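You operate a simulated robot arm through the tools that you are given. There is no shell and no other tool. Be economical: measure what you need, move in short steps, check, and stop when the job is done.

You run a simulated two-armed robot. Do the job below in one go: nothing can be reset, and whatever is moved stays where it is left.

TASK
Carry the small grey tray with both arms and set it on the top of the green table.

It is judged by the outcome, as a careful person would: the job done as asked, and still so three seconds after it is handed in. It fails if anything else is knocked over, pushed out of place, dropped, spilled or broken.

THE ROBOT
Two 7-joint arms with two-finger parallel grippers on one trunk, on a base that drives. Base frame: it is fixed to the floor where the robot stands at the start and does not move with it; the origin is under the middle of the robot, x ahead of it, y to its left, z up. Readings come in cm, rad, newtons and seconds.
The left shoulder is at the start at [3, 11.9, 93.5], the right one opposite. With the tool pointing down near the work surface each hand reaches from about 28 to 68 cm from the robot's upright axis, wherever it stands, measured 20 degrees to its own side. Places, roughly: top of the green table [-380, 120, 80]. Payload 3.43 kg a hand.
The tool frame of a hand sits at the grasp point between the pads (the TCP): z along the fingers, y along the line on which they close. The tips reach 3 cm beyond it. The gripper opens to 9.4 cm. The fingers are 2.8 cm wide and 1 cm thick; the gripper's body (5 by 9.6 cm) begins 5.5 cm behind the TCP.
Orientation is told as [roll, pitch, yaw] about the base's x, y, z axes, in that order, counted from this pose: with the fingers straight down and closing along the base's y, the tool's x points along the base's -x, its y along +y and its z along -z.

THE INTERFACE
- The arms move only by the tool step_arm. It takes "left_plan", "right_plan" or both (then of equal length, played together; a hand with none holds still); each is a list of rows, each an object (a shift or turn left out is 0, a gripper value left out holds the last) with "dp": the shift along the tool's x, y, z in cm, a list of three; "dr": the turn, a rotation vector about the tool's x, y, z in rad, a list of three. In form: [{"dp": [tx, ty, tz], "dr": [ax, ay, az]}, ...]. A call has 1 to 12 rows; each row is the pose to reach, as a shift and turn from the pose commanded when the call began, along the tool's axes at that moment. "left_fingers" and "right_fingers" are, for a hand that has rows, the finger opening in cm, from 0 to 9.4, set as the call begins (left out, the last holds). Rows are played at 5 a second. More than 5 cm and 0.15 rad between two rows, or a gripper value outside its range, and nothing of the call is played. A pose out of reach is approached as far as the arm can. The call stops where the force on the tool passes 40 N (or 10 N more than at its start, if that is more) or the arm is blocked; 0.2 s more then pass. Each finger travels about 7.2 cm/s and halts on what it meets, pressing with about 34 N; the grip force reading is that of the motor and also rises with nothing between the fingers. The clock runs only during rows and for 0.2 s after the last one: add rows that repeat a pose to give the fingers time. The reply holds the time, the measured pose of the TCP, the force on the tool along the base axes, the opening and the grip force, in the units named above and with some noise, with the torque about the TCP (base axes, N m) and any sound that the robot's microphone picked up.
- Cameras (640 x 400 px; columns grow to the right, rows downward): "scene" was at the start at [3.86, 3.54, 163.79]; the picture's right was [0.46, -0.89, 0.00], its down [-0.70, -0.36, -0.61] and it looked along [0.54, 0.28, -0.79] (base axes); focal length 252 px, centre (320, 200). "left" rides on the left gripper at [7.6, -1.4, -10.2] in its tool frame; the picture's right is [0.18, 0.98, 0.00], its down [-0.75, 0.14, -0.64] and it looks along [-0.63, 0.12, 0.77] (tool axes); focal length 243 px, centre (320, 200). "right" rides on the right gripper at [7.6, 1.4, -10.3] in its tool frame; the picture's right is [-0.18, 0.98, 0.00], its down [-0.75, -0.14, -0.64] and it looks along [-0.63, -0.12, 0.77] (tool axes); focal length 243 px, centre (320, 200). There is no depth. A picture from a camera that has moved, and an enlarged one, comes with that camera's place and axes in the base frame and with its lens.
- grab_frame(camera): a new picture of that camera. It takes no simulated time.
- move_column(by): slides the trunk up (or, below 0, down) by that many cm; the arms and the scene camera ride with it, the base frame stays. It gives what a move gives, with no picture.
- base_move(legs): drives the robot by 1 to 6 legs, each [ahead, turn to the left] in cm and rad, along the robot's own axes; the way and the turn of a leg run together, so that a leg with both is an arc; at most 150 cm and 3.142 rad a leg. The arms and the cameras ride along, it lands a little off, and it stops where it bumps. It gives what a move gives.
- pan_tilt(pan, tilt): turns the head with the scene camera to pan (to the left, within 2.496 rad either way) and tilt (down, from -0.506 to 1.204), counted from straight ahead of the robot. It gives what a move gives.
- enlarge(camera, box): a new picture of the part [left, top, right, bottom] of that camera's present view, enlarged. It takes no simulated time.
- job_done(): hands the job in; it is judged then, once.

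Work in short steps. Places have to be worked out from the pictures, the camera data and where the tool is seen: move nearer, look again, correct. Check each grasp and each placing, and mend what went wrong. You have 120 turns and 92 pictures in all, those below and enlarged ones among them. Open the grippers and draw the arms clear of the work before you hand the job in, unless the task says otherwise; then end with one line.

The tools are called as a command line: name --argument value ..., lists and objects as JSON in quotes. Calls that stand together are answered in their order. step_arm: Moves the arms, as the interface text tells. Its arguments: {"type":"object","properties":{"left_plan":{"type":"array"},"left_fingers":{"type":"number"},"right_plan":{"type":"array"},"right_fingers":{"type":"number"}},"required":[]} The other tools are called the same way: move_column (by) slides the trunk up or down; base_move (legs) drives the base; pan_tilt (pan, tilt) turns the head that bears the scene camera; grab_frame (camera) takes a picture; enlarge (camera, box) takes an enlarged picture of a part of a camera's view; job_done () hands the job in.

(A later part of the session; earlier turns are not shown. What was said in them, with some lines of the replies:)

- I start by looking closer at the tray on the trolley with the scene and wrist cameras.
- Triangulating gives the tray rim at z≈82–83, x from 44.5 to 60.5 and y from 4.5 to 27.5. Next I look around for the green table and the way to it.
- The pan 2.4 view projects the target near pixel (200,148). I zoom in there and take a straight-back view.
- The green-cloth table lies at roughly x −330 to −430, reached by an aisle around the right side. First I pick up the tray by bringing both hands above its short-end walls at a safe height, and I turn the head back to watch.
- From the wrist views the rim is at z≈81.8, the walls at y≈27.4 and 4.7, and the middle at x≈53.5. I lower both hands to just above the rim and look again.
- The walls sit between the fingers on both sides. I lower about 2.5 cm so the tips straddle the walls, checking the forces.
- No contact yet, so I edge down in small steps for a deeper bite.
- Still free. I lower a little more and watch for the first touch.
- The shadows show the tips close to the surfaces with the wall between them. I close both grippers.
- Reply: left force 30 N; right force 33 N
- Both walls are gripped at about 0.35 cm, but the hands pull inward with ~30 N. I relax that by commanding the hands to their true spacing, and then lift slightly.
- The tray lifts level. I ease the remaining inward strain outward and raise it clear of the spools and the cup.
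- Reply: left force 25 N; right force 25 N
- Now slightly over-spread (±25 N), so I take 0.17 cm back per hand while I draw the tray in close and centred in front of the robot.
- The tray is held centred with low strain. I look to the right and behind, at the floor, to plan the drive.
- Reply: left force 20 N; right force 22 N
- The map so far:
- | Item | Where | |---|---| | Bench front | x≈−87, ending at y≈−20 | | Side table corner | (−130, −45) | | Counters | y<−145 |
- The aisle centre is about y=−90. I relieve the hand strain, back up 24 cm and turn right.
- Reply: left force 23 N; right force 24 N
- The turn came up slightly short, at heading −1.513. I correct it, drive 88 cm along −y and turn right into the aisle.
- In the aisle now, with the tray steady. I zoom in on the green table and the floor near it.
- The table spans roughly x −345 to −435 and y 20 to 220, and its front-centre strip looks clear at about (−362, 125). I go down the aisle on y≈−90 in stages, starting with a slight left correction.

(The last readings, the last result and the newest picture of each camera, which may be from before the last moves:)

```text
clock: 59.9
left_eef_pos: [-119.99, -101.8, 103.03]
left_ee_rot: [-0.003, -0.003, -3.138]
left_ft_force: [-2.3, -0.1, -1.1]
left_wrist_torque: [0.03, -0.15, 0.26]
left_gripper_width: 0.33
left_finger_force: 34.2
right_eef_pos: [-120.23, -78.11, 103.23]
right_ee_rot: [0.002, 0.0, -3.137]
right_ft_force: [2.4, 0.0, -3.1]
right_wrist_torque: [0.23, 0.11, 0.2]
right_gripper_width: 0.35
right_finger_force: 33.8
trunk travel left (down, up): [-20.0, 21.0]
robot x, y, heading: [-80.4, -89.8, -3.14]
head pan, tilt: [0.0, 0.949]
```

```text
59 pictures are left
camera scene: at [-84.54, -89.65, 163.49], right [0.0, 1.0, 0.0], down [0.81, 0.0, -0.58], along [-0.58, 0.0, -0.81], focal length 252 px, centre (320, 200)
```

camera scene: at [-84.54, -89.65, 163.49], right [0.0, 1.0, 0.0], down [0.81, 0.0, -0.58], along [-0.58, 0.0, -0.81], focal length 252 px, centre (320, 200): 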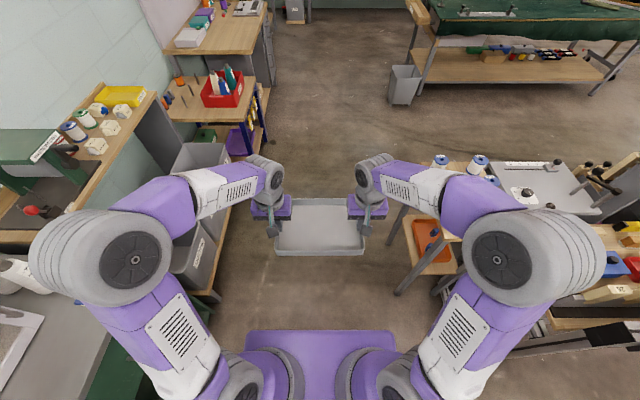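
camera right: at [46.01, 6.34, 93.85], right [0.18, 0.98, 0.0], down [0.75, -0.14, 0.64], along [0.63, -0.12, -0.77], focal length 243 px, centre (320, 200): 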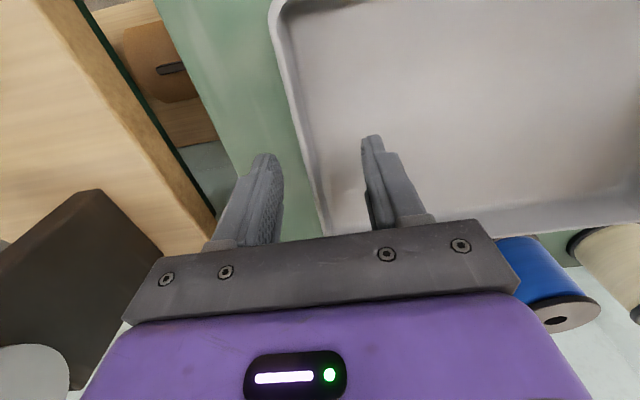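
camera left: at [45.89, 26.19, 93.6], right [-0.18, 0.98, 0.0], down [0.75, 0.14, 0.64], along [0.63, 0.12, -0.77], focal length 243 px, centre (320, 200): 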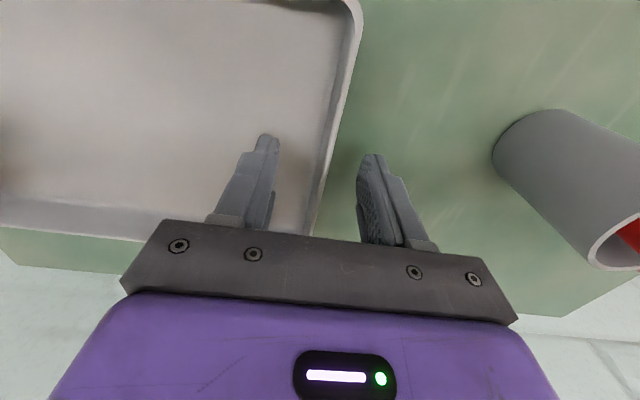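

Clearances look about 10 cm on either side. I raise the trunk a little for elbow clearance over the bottles and go on down the aisle.

move_column --by 8

base_move --legs '[[0, -0.02], [60, 0]]'

grab_frame --camera "scene"

```text
clock: 61.1
left_eef_pos: [-120.11, -101.68, 111.11]
left_ee_rot: [-0.005, -0.002, -3.138]
left_ft_force: [-3.2, 0.4, -0.1]
left_wrist_torque: [0.05, 0.24, 0.28]
left_gripper_width: 0.35
left_finger_force: 34.3
right_eef_pos: [-120.14, -78.09, 111.16]
right_ee_rot: [0.002, 0.001, -3.136]
right_ft_force: [2.1, -0.3, -2.2]
right_wrist_torque: [0.27, -0.32, 0.28]
right_gripper_width: 0.35
right_finger_force: 34.7
trunk travel left (down, up): [-28.0, 13.0]
robot x, y, heading: [-80.36, -89.72, -3.139]
head pan, tilt: [0.0, 0.949]
```

```text
clock: 64.8
left_eef_pos: [-180.02, -100.21, 111.07]
left_ee_rot: [-0.003, 0.0, 3.13]
left_ft_force: [-2.5, 0.3, -0.6]
left_wrist_torque: [0.04, 0.03, 0.3]
left_gripper_width: 0.36
left_finger_force: 33.9
right_eef_pos: [-179.8, -76.74, 111.24]
right_ee_rot: [0.003, 0.001, 3.131]
right_ft_force: [2.1, 0.4, -3.1]
right_wrist_torque: [0.27, -0.03, 0.29]
right_gripper_width: 0.36
right_finger_force: 34.4
trunk travel left (down, up): [-28.0, 13.0]
robot x, y, heading: [-140.69, -88.69, 3.124]
head pan, tilt: [0.0, 0.949]
```

```text
58 pictures are left
camera scene: at [-144.4, -88.68, 171.49], right [0.01, 1.0, 0.0], down [0.81, -0.01, -0.58], along [-0.58, 0.01, -0.81], focal length 252 px, centre (320, 200)
```

scene: 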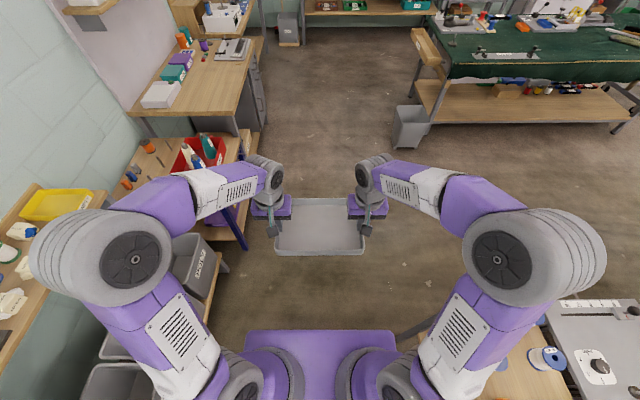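

Clear ahead. I drive on to x≈−278 and turn right to face along the front of the green table.

base_move --legs '[[137, 0], [0, -1.58]]'

pan_tilt --pan 0 --tilt 0.8

grab_frame --camera "scene"

```text
clock: 75.5
left_eef_pos: [-287.76, -49.71, 110.99]
left_ee_rot: [-0.003, -0.001, 1.572]
left_ft_force: [0.5, 2.1, 0.7]
left_wrist_torque: [-0.01, -0.04, 0.27]
left_gripper_width: 0.34
left_finger_force: 34.2
right_eef_pos: [-264.16, -49.62, 111.36]
right_ee_rot: [0.002, 0.002, 1.574]
right_ft_force: [-0.6, -2.6, -1.9]
right_wrist_torque: [0.04, -0.25, 0.22]
right_gripper_width: 0.37
right_finger_force: 34.1
trunk travel left (down, up): [-28.0, 13.0]
robot x, y, heading: [-275.87, -89.14, 1.574]
head pan, tilt: [0.0, 0.949]
```

```text
clock: 76.2
left_eef_pos: [-287.7, -49.8, 111.1]
left_ee_rot: [-0.003, -0.003, 1.574]
left_ft_force: [0.0, 1.3, 0.0]
left_wrist_torque: [-0.19, 0.0, 0.16]
left_gripper_width: 0.36
left_finger_force: 33.6
right_eef_pos: [-264.23, -49.65, 111.18]
right_ee_rot: [0.002, 0.001, 1.573]
right_ft_force: [-0.1, -1.9, -2.1]
right_wrist_torque: [0.19, -0.18, 0.17]
right_gripper_width: 0.34
right_finger_force: 34.1
trunk travel left (down, up): [-28.0, 13.0]
robot x, y, heading: [-275.86, -89.47, 1.576]
head pan, tilt: [0.0, 0.799]
```

```text
57 pictures are left
camera scene: at [-275.56, -84.2, 172.64], right [1.0, 0.0, 0.0], down [0.0, -0.72, -0.7], along [0.0, 0.7, -0.72], focal length 252 px, centre (320, 200)
```

scene: 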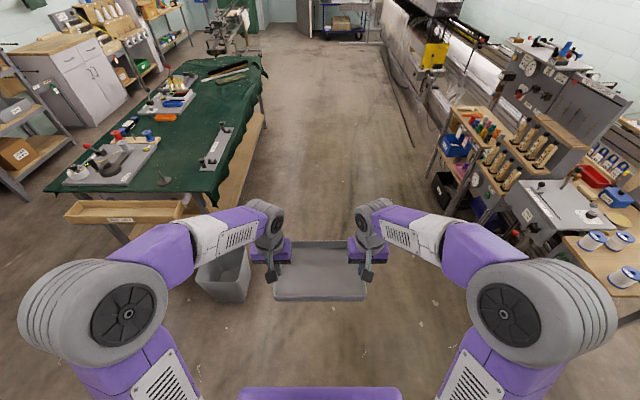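

Good view along the corridor. I zoom in on the table top to find a clear spot.

enlarge --camera "scene" --box '[40, 40, 280, 190]'

```text
2.67 times, centred on (160, 115) of scene
camera zoom: at [-275.56, -84.2, 172.64], right [1.0, 0.0, 0.0], down [0.0, -0.72, -0.7], along [0.0, 0.7, -0.72], focal length 673 px, centre (747, 427)
```

zoom: 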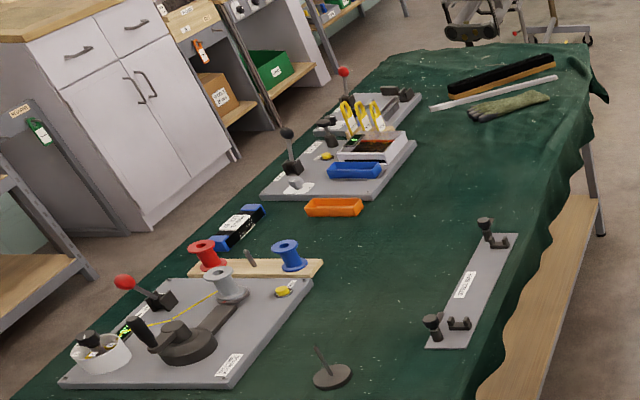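

The clear cloth area is x −377 to −335 and y 80 to 155, between the rail, the middle board and the glove. I'll aim for a tray centre near (−361, 118). Now I drive up beside the table and turn left to face it.

base_move --legs '[[140, 0], [67, 0], [0, 1.5708]]'

grab_frame --camera "scene"

```text
clock: 90.5
left_eef_pos: [-315.92, 109.66, 111.05]
left_ee_rot: [-0.003, -0.001, -3.127]
left_ft_force: [-2.7, 0.2, -0.3]
left_wrist_torque: [0.01, 0.09, 0.19]
left_gripper_width: 0.36
left_finger_force: 33.9
right_eef_pos: [-316.24, 133.23, 111.39]
right_ee_rot: [0.001, 0.002, -3.127]
right_ft_force: [2.1, 0.2, -1.5]
right_wrist_torque: [0.24, -0.1, 0.17]
right_gripper_width: 0.36
right_finger_force: 34.2
trunk travel left (down, up): [-28.0, 13.0]
robot x, y, heading: [-276.3, 121.9, -3.133]
head pan, tilt: [0.0, 0.799]
```

```text
55 pictures are left
camera scene: at [-281.35, 121.99, 172.64], right [-0.01, 1.0, 0.0], down [0.72, 0.01, -0.7], along [-0.7, -0.01, -0.72], focal length 252 px, centre (320, 200)
```

scene: 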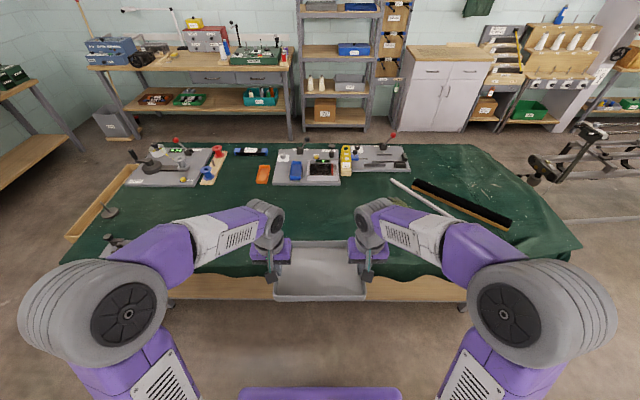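

Ahead is the clear patch, with the middle board's near edge at x≈−383 and the glove at y≥157. I drive 27 cm closer, keeping the base front short of the shelf.

base_move --legs '[[26, 0]]'

pan_tilt --pan 0 --tilt 0.95

grab_frame --camera "scene"

grab_frame --camera "right"

```text
clock: 92.4
left_eef_pos: [-341.26, 108.98, 110.92]
left_ee_rot: [-0.003, -0.002, -3.122]
left_ft_force: [-1.1, 0.4, -0.2]
left_wrist_torque: [-0.05, 0.13, 0.15]
left_gripper_width: 0.33
left_finger_force: 33.8
right_eef_pos: [-341.88, 132.61, 111.32]
right_ee_rot: [0.002, 0.004, -3.122]
right_ft_force: [1.1, 0.1, -1.6]
right_wrist_torque: [0.23, -0.16, 0.11]
right_gripper_width: 0.34
right_finger_force: 33.8
trunk travel left (down, up): [-28.0, 13.0]
robot x, y, heading: [-302.17, 121.7, -3.123]
head pan, tilt: [0.0, 0.799]
```

```text
clock: 93.1
left_eef_pos: [-341.26, 109.13, 111.08]
left_ee_rot: [-0.005, -0.003, -3.123]
left_ft_force: [-1.1, -0.1, -0.9]
left_wrist_torque: [-0.04, -0.11, 0.12]
left_gripper_width: 0.38
left_finger_force: 34.1
right_eef_pos: [-341.8, 132.53, 111.23]
right_ee_rot: [0.001, 0.0, -3.124]
right_ft_force: [0.7, 0.1, -2.4]
right_wrist_torque: [0.18, 0.1, 0.06]
right_gripper_width: 0.34
right_finger_force: 33.9
trunk travel left (down, up): [-28.0, 13.0]
robot x, y, heading: [-301.83, 121.78, -3.125]
head pan, tilt: [0.0, 0.949]
```

```text
54 pictures are left
camera scene: at [-306.05, 121.61, 171.49], right [-0.02, 1.0, 0.0], down [0.81, 0.01, -0.58], along [-0.58, -0.01, -0.81], focal length 252 px, centre (320, 200)
```

scene: 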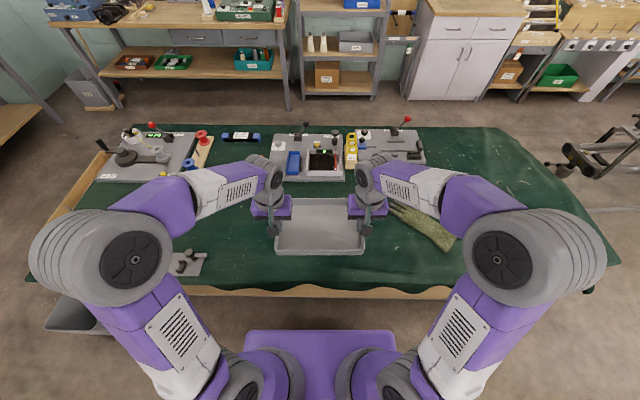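

```text
53 pictures are left
camera right: at [-334.17, 131.33, 121.62], right [-0.17, -0.99, 0.0], down [-0.76, 0.13, 0.64], along [-0.63, 0.1, -0.77], focal length 243 px, centre (320, 200)
```

right: 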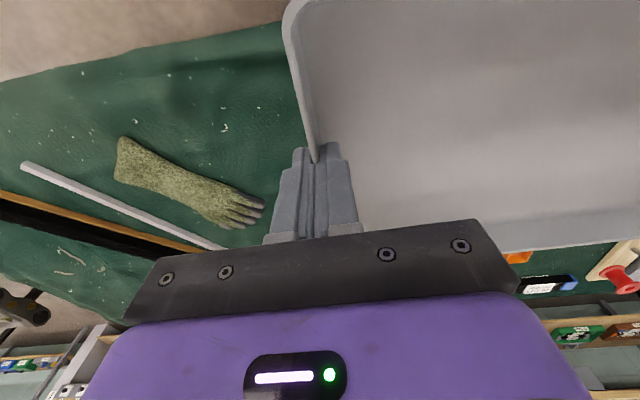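

The patch below is clear (nearest glove tip at y≈149.6, board at x≈−383). I extend the tray 18.5 cm forward to x≈−360 and lower the trunk.

step_arm --left_plan '[{"dp": [-1.5, 0, 0]}, {"dp": [-3.5, 0, 0]}, {"dp": [-6, 0, 0]}, {"dp": [-8.5, 0, 0]}, {"dp": [-11, 0, 0]}, {"dp": [-13.5, 0, 0]}, {"dp": [-16, 0, 0]}, {"dp": [-18, 0, 0]}, {"dp": [-18.8, 0, 0]}, {"dp": [-18.8, 0, 0]}]' --right_plan '[{"dp": [-1.5, 0, 0]}, {"dp": [-3.5, 0, 0]}, {"dp": [-6, 0, 0]}, {"dp": [-8.5, 0, 0]}, {"dp": [-11, 0, 0]}, {"dp": [-13.5, 0, 0]}, {"dp": [-16, 0, 0]}, {"dp": [-18, 0, 0]}, {"dp": [-18.8, 0, 0]}, {"dp": [-18.8, 0, 0]}]'

move_column --by -8

grab_frame --camera "scene"

```text
clock: 95.3
left_eef_pos: [-359.99, 108.72, 111.02]
left_ee_rot: [-0.004, -0.002, -3.121]
left_ft_force: [1.1, -3.7, -1.1]
left_wrist_torque: [0.03, -0.36, 0.05]
left_gripper_width: 0.34
left_finger_force: 34.3
right_eef_pos: [-360.59, 132.13, 111.3]
right_ee_rot: [0.003, 0.002, -3.122]
right_ft_force: [0.5, 4.2, -2.4]
right_wrist_torque: [0.46, 0.37, -0.03]
right_gripper_width: 0.35
right_finger_force: 34.6
trunk travel left (down, up): [-28.0, 13.0]
robot x, y, heading: [-301.6, 121.45, -3.122]
head pan, tilt: [0.0, 0.949]
```

```text
clock: 96.4
left_eef_pos: [-359.93, 108.62, 103.04]
left_ee_rot: [-0.004, -0.003, -3.125]
left_ft_force: [0.9, -2.1, 1.1]
left_wrist_torque: [0.02, 0.16, 0.06]
left_gripper_width: 0.35
left_finger_force: 34.1
right_eef_pos: [-360.35, 132.3, 103.41]
right_ee_rot: [0.003, 0.002, -3.123]
right_ft_force: [0.5, 1.2, -3.5]
right_wrist_torque: [0.36, -0.17, -0.02]
right_gripper_width: 0.35
right_finger_force: 33.5
trunk travel left (down, up): [-20.0, 21.0]
robot x, y, heading: [-301.77, 121.76, -3.125]
head pan, tilt: [0.0, 0.949]
```

```text
52 pictures are left
camera scene: at [-306.04, 121.61, 163.5], right [-0.02, 1.0, 0.0], down [0.81, 0.01, -0.58], along [-0.58, -0.01, -0.81], focal length 252 px, centre (320, 200)
```

scene: 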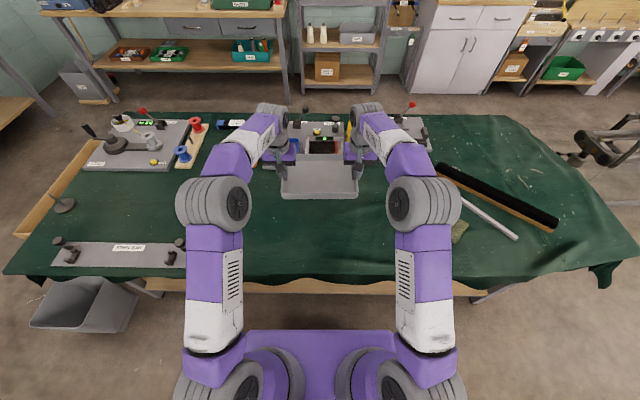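

All clear below. I lower the tray to about 3 cm above the cloth.

step_arm --left_plan '[{"dp": [0, 0, 2]}, {"dp": [0, 0, 4.5]}, {"dp": [0, 0, 7]}, {"dp": [0, 0, 9.5]}, {"dp": [0, 0, 12]}, {"dp": [0, 0, 14]}, {"dp": [0, 0, 16]}, {"dp": [0, 0, 17]}, {"dp": [0, 0, 17]}]' --right_plan '[{"dp": [0, 0, 2]}, {"dp": [0, 0, 4.5]}, {"dp": [0, 0, 7]}, {"dp": [0, 0, 9.5]}, {"dp": [0, 0, 12]}, {"dp": [0, 0, 14]}, {"dp": [0, 0, 16]}, {"dp": [0, 0, 17.3]}, {"dp": [0, 0, 17.3]}]'

enlarge --camera "scene" --box '[200, 100, 440, 250]'

grab_frame --camera "right"

grab_frame --camera "left"

```text
clock: 98.4
left_eef_pos: [-359.98, 108.61, 86.1]
left_ee_rot: [-0.003, 0.0, -3.122]
left_ft_force: [-3.6, 2.5, -4.6]
left_wrist_torque: [-0.57, 0.45, 0.31]
left_gripper_width: 0.35
left_finger_force: 34.2
right_eef_pos: [-360.53, 132.29, 86.06]
right_ee_rot: [0.002, 0.001, -3.122]
right_ft_force: [2.7, -1.9, 3.3]
right_wrist_torque: [-0.31, -0.47, 0.24]
right_gripper_width: 0.33
right_finger_force: 34.4
trunk travel left (down, up): [-20.0, 21.0]
robot x, y, heading: [-301.84, 121.93, -3.124]
head pan, tilt: [0.0, 0.949]
```

```text
2.67 times, centred on (320, 175) of scene
camera zoom: at [-306.06, 121.61, 163.49], right [-0.02, 1.0, 0.0], down [0.81, 0.01, -0.58], along [-0.58, -0.01, -0.81], focal length 673 px, centre (320, 267)
```

zoom: 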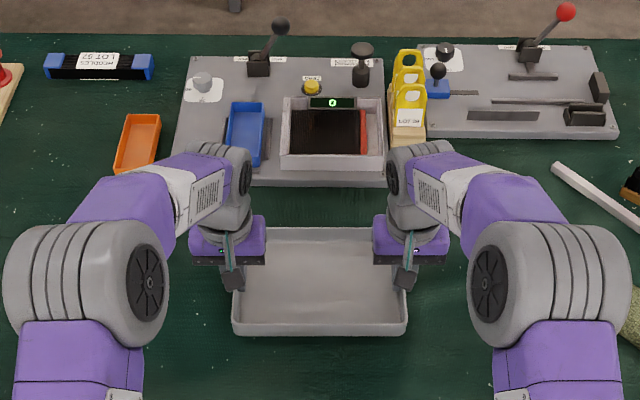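

```text
50 pictures are left
camera right: at [-352.91, 131.02, 96.34], right [-0.17, -0.99, 0.0], down [-0.76, 0.13, 0.64], along [-0.63, 0.1, -0.77], focal length 243 px, centre (320, 200)
```

right: 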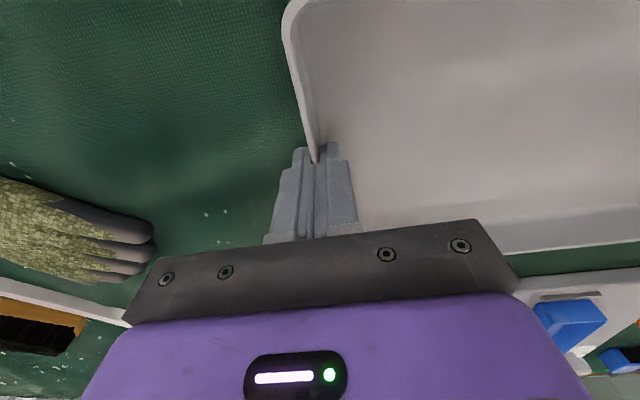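

```text
49 pictures are left
camera left: at [-352.43, 110.29, 96.42], right [0.2, -0.98, 0.0], down [-0.75, -0.16, 0.64], along [-0.63, -0.13, -0.77], focal length 243 px, centre (320, 200)
```

left: 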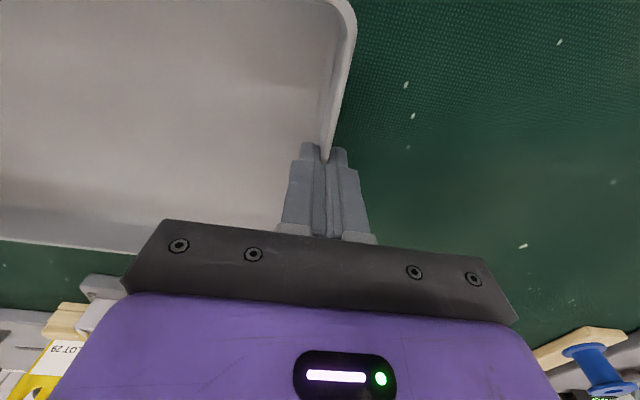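

The tray hovers close over a clear area. I lower it gently, watching for contact force.

step_arm --left_plan '[{"dp": [0, 0, 0.4]}, {"dp": [0, 0, 0.8]}, {"dp": [0, 0, 1.2]}, {"dp": [0, 0, 1.6]}, {"dp": [0, 0, 2.0]}, {"dp": [0, 0, 2.0]}]' --right_plan '[{"dp": [0, 0, 0.4]}, {"dp": [0, 0, 0.8]}, {"dp": [0, 0, 1.2]}, {"dp": [0, 0, 1.6]}, {"dp": [0, 0, 2.0]}, {"dp": [0, 0, 2.0]}]'

```text
clock: 99.8
left_eef_pos: [-359.98, 108.65, 84.14]
left_ee_rot: [-0.003, -0.004, -3.123]
left_ft_force: [-2.0, 1.4, -3.2]
left_wrist_torque: [-0.27, -0.32, 0.16]
left_gripper_width: 0.33
left_finger_force: 33.4
right_eef_pos: [-360.52, 132.2, 84.14]
right_ee_rot: [0.002, -0.002, -3.121]
right_ft_force: [0.5, 1.4, 22.1]
right_wrist_torque: [0.05, -0.64, 0.16]
right_gripper_width: 0.35
right_finger_force: 34.0
trunk travel left (down, up): [-20.0, 21.0]
robot x, y, heading: [-302.06, 121.62, -3.123]
head pan, tilt: [0.0, 0.949]
```

The right side has touched (+22 N) and the left has not yet. I lower the left in tiny steps, easing the right by 0.1.

step_arm --left_plan '[{"dp": [0, 0, 0.15]}, {"dp": [0, 0, 0.3]}, {"dp": [0, 0, 0.3]}]' --right_plan '[{"dp": [0, 0, -0.05]}, {"dp": [0, 0, -0.1]}, {"dp": [0, 0, -0.1]}]'

enlarge --camera "scene" --box '[270, 170, 370, 233]'

```text
clock: 100.6
left_eef_pos: [-359.96, 108.72, 84.1]
left_ee_rot: [-0.002, -0.007, -3.122]
left_ft_force: [7.8, -5.7, 27.2]
left_wrist_torque: [-0.14, -0.71, -0.2]
left_gripper_width: 0.37
left_finger_force: 33.9
right_eef_pos: [-360.35, 132.23, 84.16]
right_ee_rot: [0.002, -0.002, -3.124]
right_ft_force: [-8.6, 3.2, 4.5]
right_wrist_torque: [0.12, 1.02, -0.16]
right_gripper_width: 0.34
right_finger_force: 33.6
trunk travel left (down, up): [-20.0, 21.0]
robot x, y, heading: [-302.08, 121.82, -3.124]
head pan, tilt: [0.0, 0.949]
```

```text
6.35 times, centred on (320, 202) of scene
camera zoom: at [-305.7, 121.65, 163.51], right [-0.02, 1.0, 0.0], down [0.81, 0.01, -0.58], along [-0.58, -0.01, -0.81], focal length 1602 px, centre (320, 190)
```

zoom: 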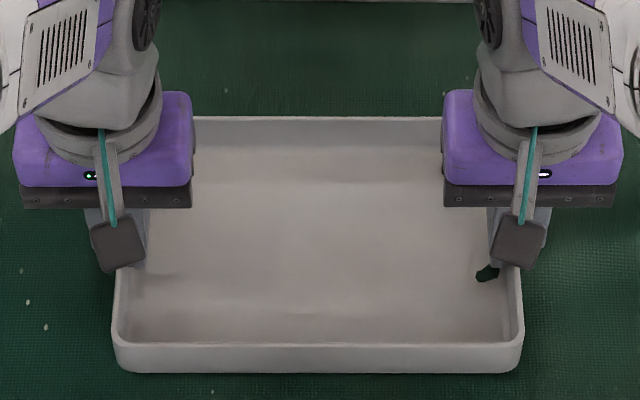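

The tray now rests on both ends. I ease the press and open both grippers partly.

step_arm --left_plan '[{"dp": [0, 0, -0.1]}, {"dp": [0, 0, -0.1]}, {"dp": [0, 0, -0.1]}, {"dp": [0, 0, -0.1]}]' --right_plan '[{"dp": [0, 0, 0]}, {"dp": [0, 0, 0]}, {"dp": [0, 0, 0]}, {"dp": [0, 0, 0]}]' --left_fingers 3 --right_fingers 3

grab_frame --camera "left"

grab_frame --camera "right"

```text
clock: 101.6
left_eef_pos: [-359.98, 108.57, 83.75]
left_ee_rot: [-0.002, -0.003, -3.125]
left_ft_force: [0.4, -1.2, -0.5]
left_wrist_torque: [-0.03, -0.01, 0.02]
left_gripper_width: 3.02
left_finger_force: 0.0
right_eef_pos: [-360.49, 132.17, 84.24]
right_ee_rot: [0.001, 0.001, -3.122]
right_ft_force: [-0.1, 0.3, -0.4]
right_wrist_torque: [-0.01, 0.01, 0.01]
right_gripper_width: 2.98
right_finger_force: 0.1
trunk travel left (down, up): [-20.0, 21.0]
robot x, y, heading: [-301.71, 121.76, -3.121]
head pan, tilt: [0.0, 0.949]
```

```text
47 pictures are left
camera left: at [-352.44, 110.31, 94.17], right [0.2, -0.98, 0.0], down [-0.75, -0.16, 0.64], along [-0.63, -0.13, -0.77], focal length 243 px, centre (320, 200)
```

left: 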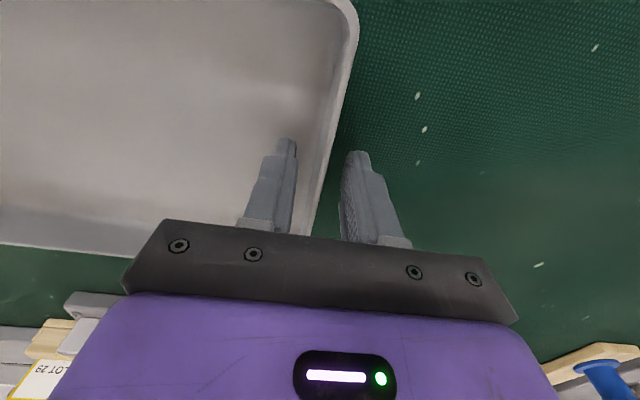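

```text
46 pictures are left
camera right: at [-352.82, 130.92, 94.44], right [-0.17, -0.99, 0.0], down [-0.76, 0.13, 0.64], along [-0.63, 0.1, -0.77], focal length 243 px, centre (320, 200)
```

right: 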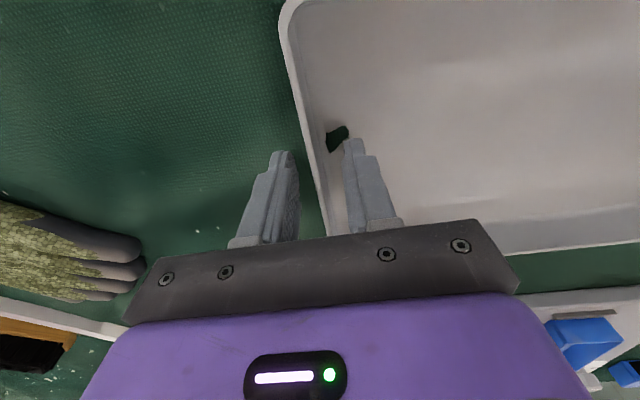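

Both walls are free between the fingers and the tray sits flat. I raise both hands straight up.

step_arm --left_plan '[{"dp": [0, 0, -1]}, {"dp": [0, 0, -2.5]}, {"dp": [0, 0, -5]}, {"dp": [0, 0, -8]}, {"dp": [0, 0, -12]}, {"dp": [0, 0, -16]}, {"dp": [0, 0, -20]}, {"dp": [3, 0, -24]}, {"dp": [6, 0, -26]}, {"dp": [6, 0, -26]}]' --right_plan '[{"dp": [0, 0, -1]}, {"dp": [0, 0, -2.5]}, {"dp": [0, 0, -5]}, {"dp": [0, 0, -8]}, {"dp": [0, 0, -12]}, {"dp": [0, 0, -16]}, {"dp": [0, 0, -20]}, {"dp": [3, 0, -24]}, {"dp": [6, 0, -26]}, {"dp": [6, 0, -26]}]'

grab_frame --camera "scene"

grab_frame --camera "right"

```text
clock: 103.8
left_eef_pos: [-354.13, 108.55, 109.67]
left_ee_rot: [-0.003, -0.003, -3.122]
left_ft_force: [0.1, 0.3, -0.3]
left_wrist_torque: [0.02, -0.04, -0.01]
left_gripper_width: 3.02
left_finger_force: 0.0
right_eef_pos: [-354.46, 132.41, 110.15]
right_ee_rot: [0.002, 0.0, -3.123]
right_ft_force: [-0.5, 0.0, -0.6]
right_wrist_torque: [-0.02, -0.02, 0.01]
right_gripper_width: 3.01
right_finger_force: 0.0
trunk travel left (down, up): [-20.0, 21.0]
robot x, y, heading: [-301.74, 121.51, -3.126]
head pan, tilt: [0.0, 0.949]
```

```text
45 pictures are left
camera scene: at [-306.14, 121.59, 163.48], right [-0.02, 1.0, 0.0], down [0.81, 0.01, -0.58], along [-0.58, -0.01, -0.81], focal length 252 px, centre (320, 200)
```

scene: 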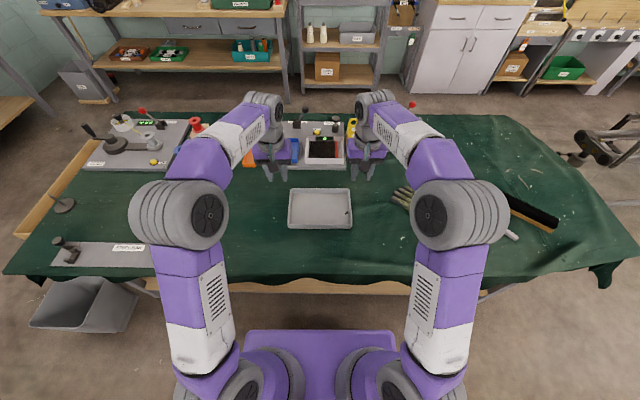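

```text
44 pictures are left
camera right: at [-346.77, 131.13, 120.48], right [-0.17, -0.99, 0.0], down [-0.76, 0.13, 0.64], along [-0.63, 0.1, -0.77], focal length 243 px, centre (320, 200)
```

right: 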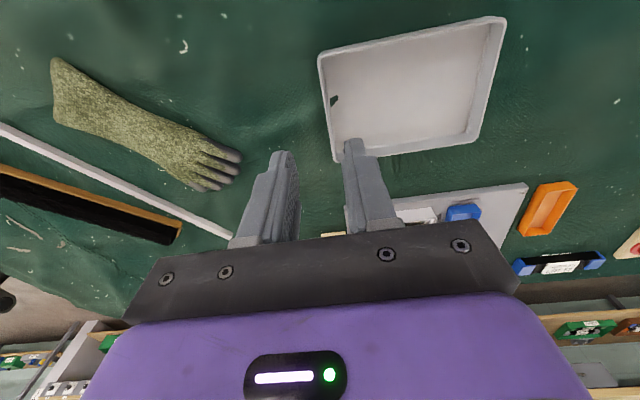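

The tray sits on the clear cloth and nothing else has moved. I back the robot off to draw the arms clear and take a last look.

base_move --legs '[[-25, 0]]'

grab_frame --camera "scene"

```text
clock: 105.7
left_eef_pos: [-329.13, 109.05, 109.84]
left_ee_rot: [-0.004, -0.001, -3.127]
left_ft_force: [-0.3, 0.7, 0.2]
left_wrist_torque: [-0.01, 0.03, -0.01]
left_gripper_width: 2.99
left_finger_force: 0.0
right_eef_pos: [-329.42, 132.83, 110.2]
right_ee_rot: [0.002, 0.001, -3.126]
right_ft_force: [0.7, 0.0, 0.1]
right_wrist_torque: [0.0, 0.02, -0.02]
right_gripper_width: 3.01
right_finger_force: 0.1
trunk travel left (down, up): [-20.0, 21.0]
robot x, y, heading: [-277.17, 122.19, -3.122]
head pan, tilt: [0.0, 0.949]
```

```text
43 pictures are left
camera scene: at [-281.04, 122.03, 163.49], right [-0.02, 1.0, 0.0], down [0.81, 0.01, -0.58], along [-0.58, -0.01, -0.81], focal length 252 px, centre (320, 200)
```

scene: 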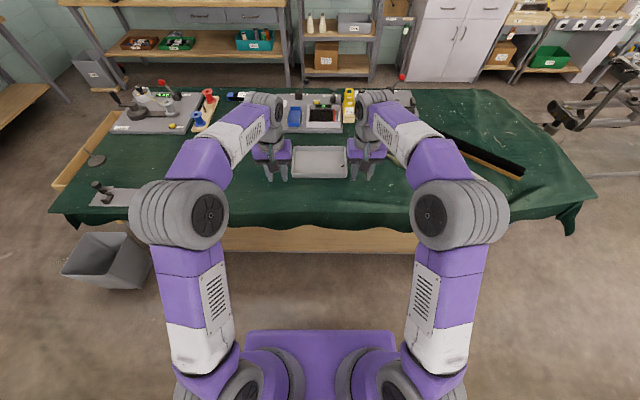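

The tray rests on the green table, the grippers are open and the arms are clear, so I hand the job in.

job_done

```text
The job is handed in.
```

I carried the small grey tray with both arms and set it on a clear part of the green table's top. The grippers are open, the arms are drawn clear, and I saw nothing else moved or knocked over.
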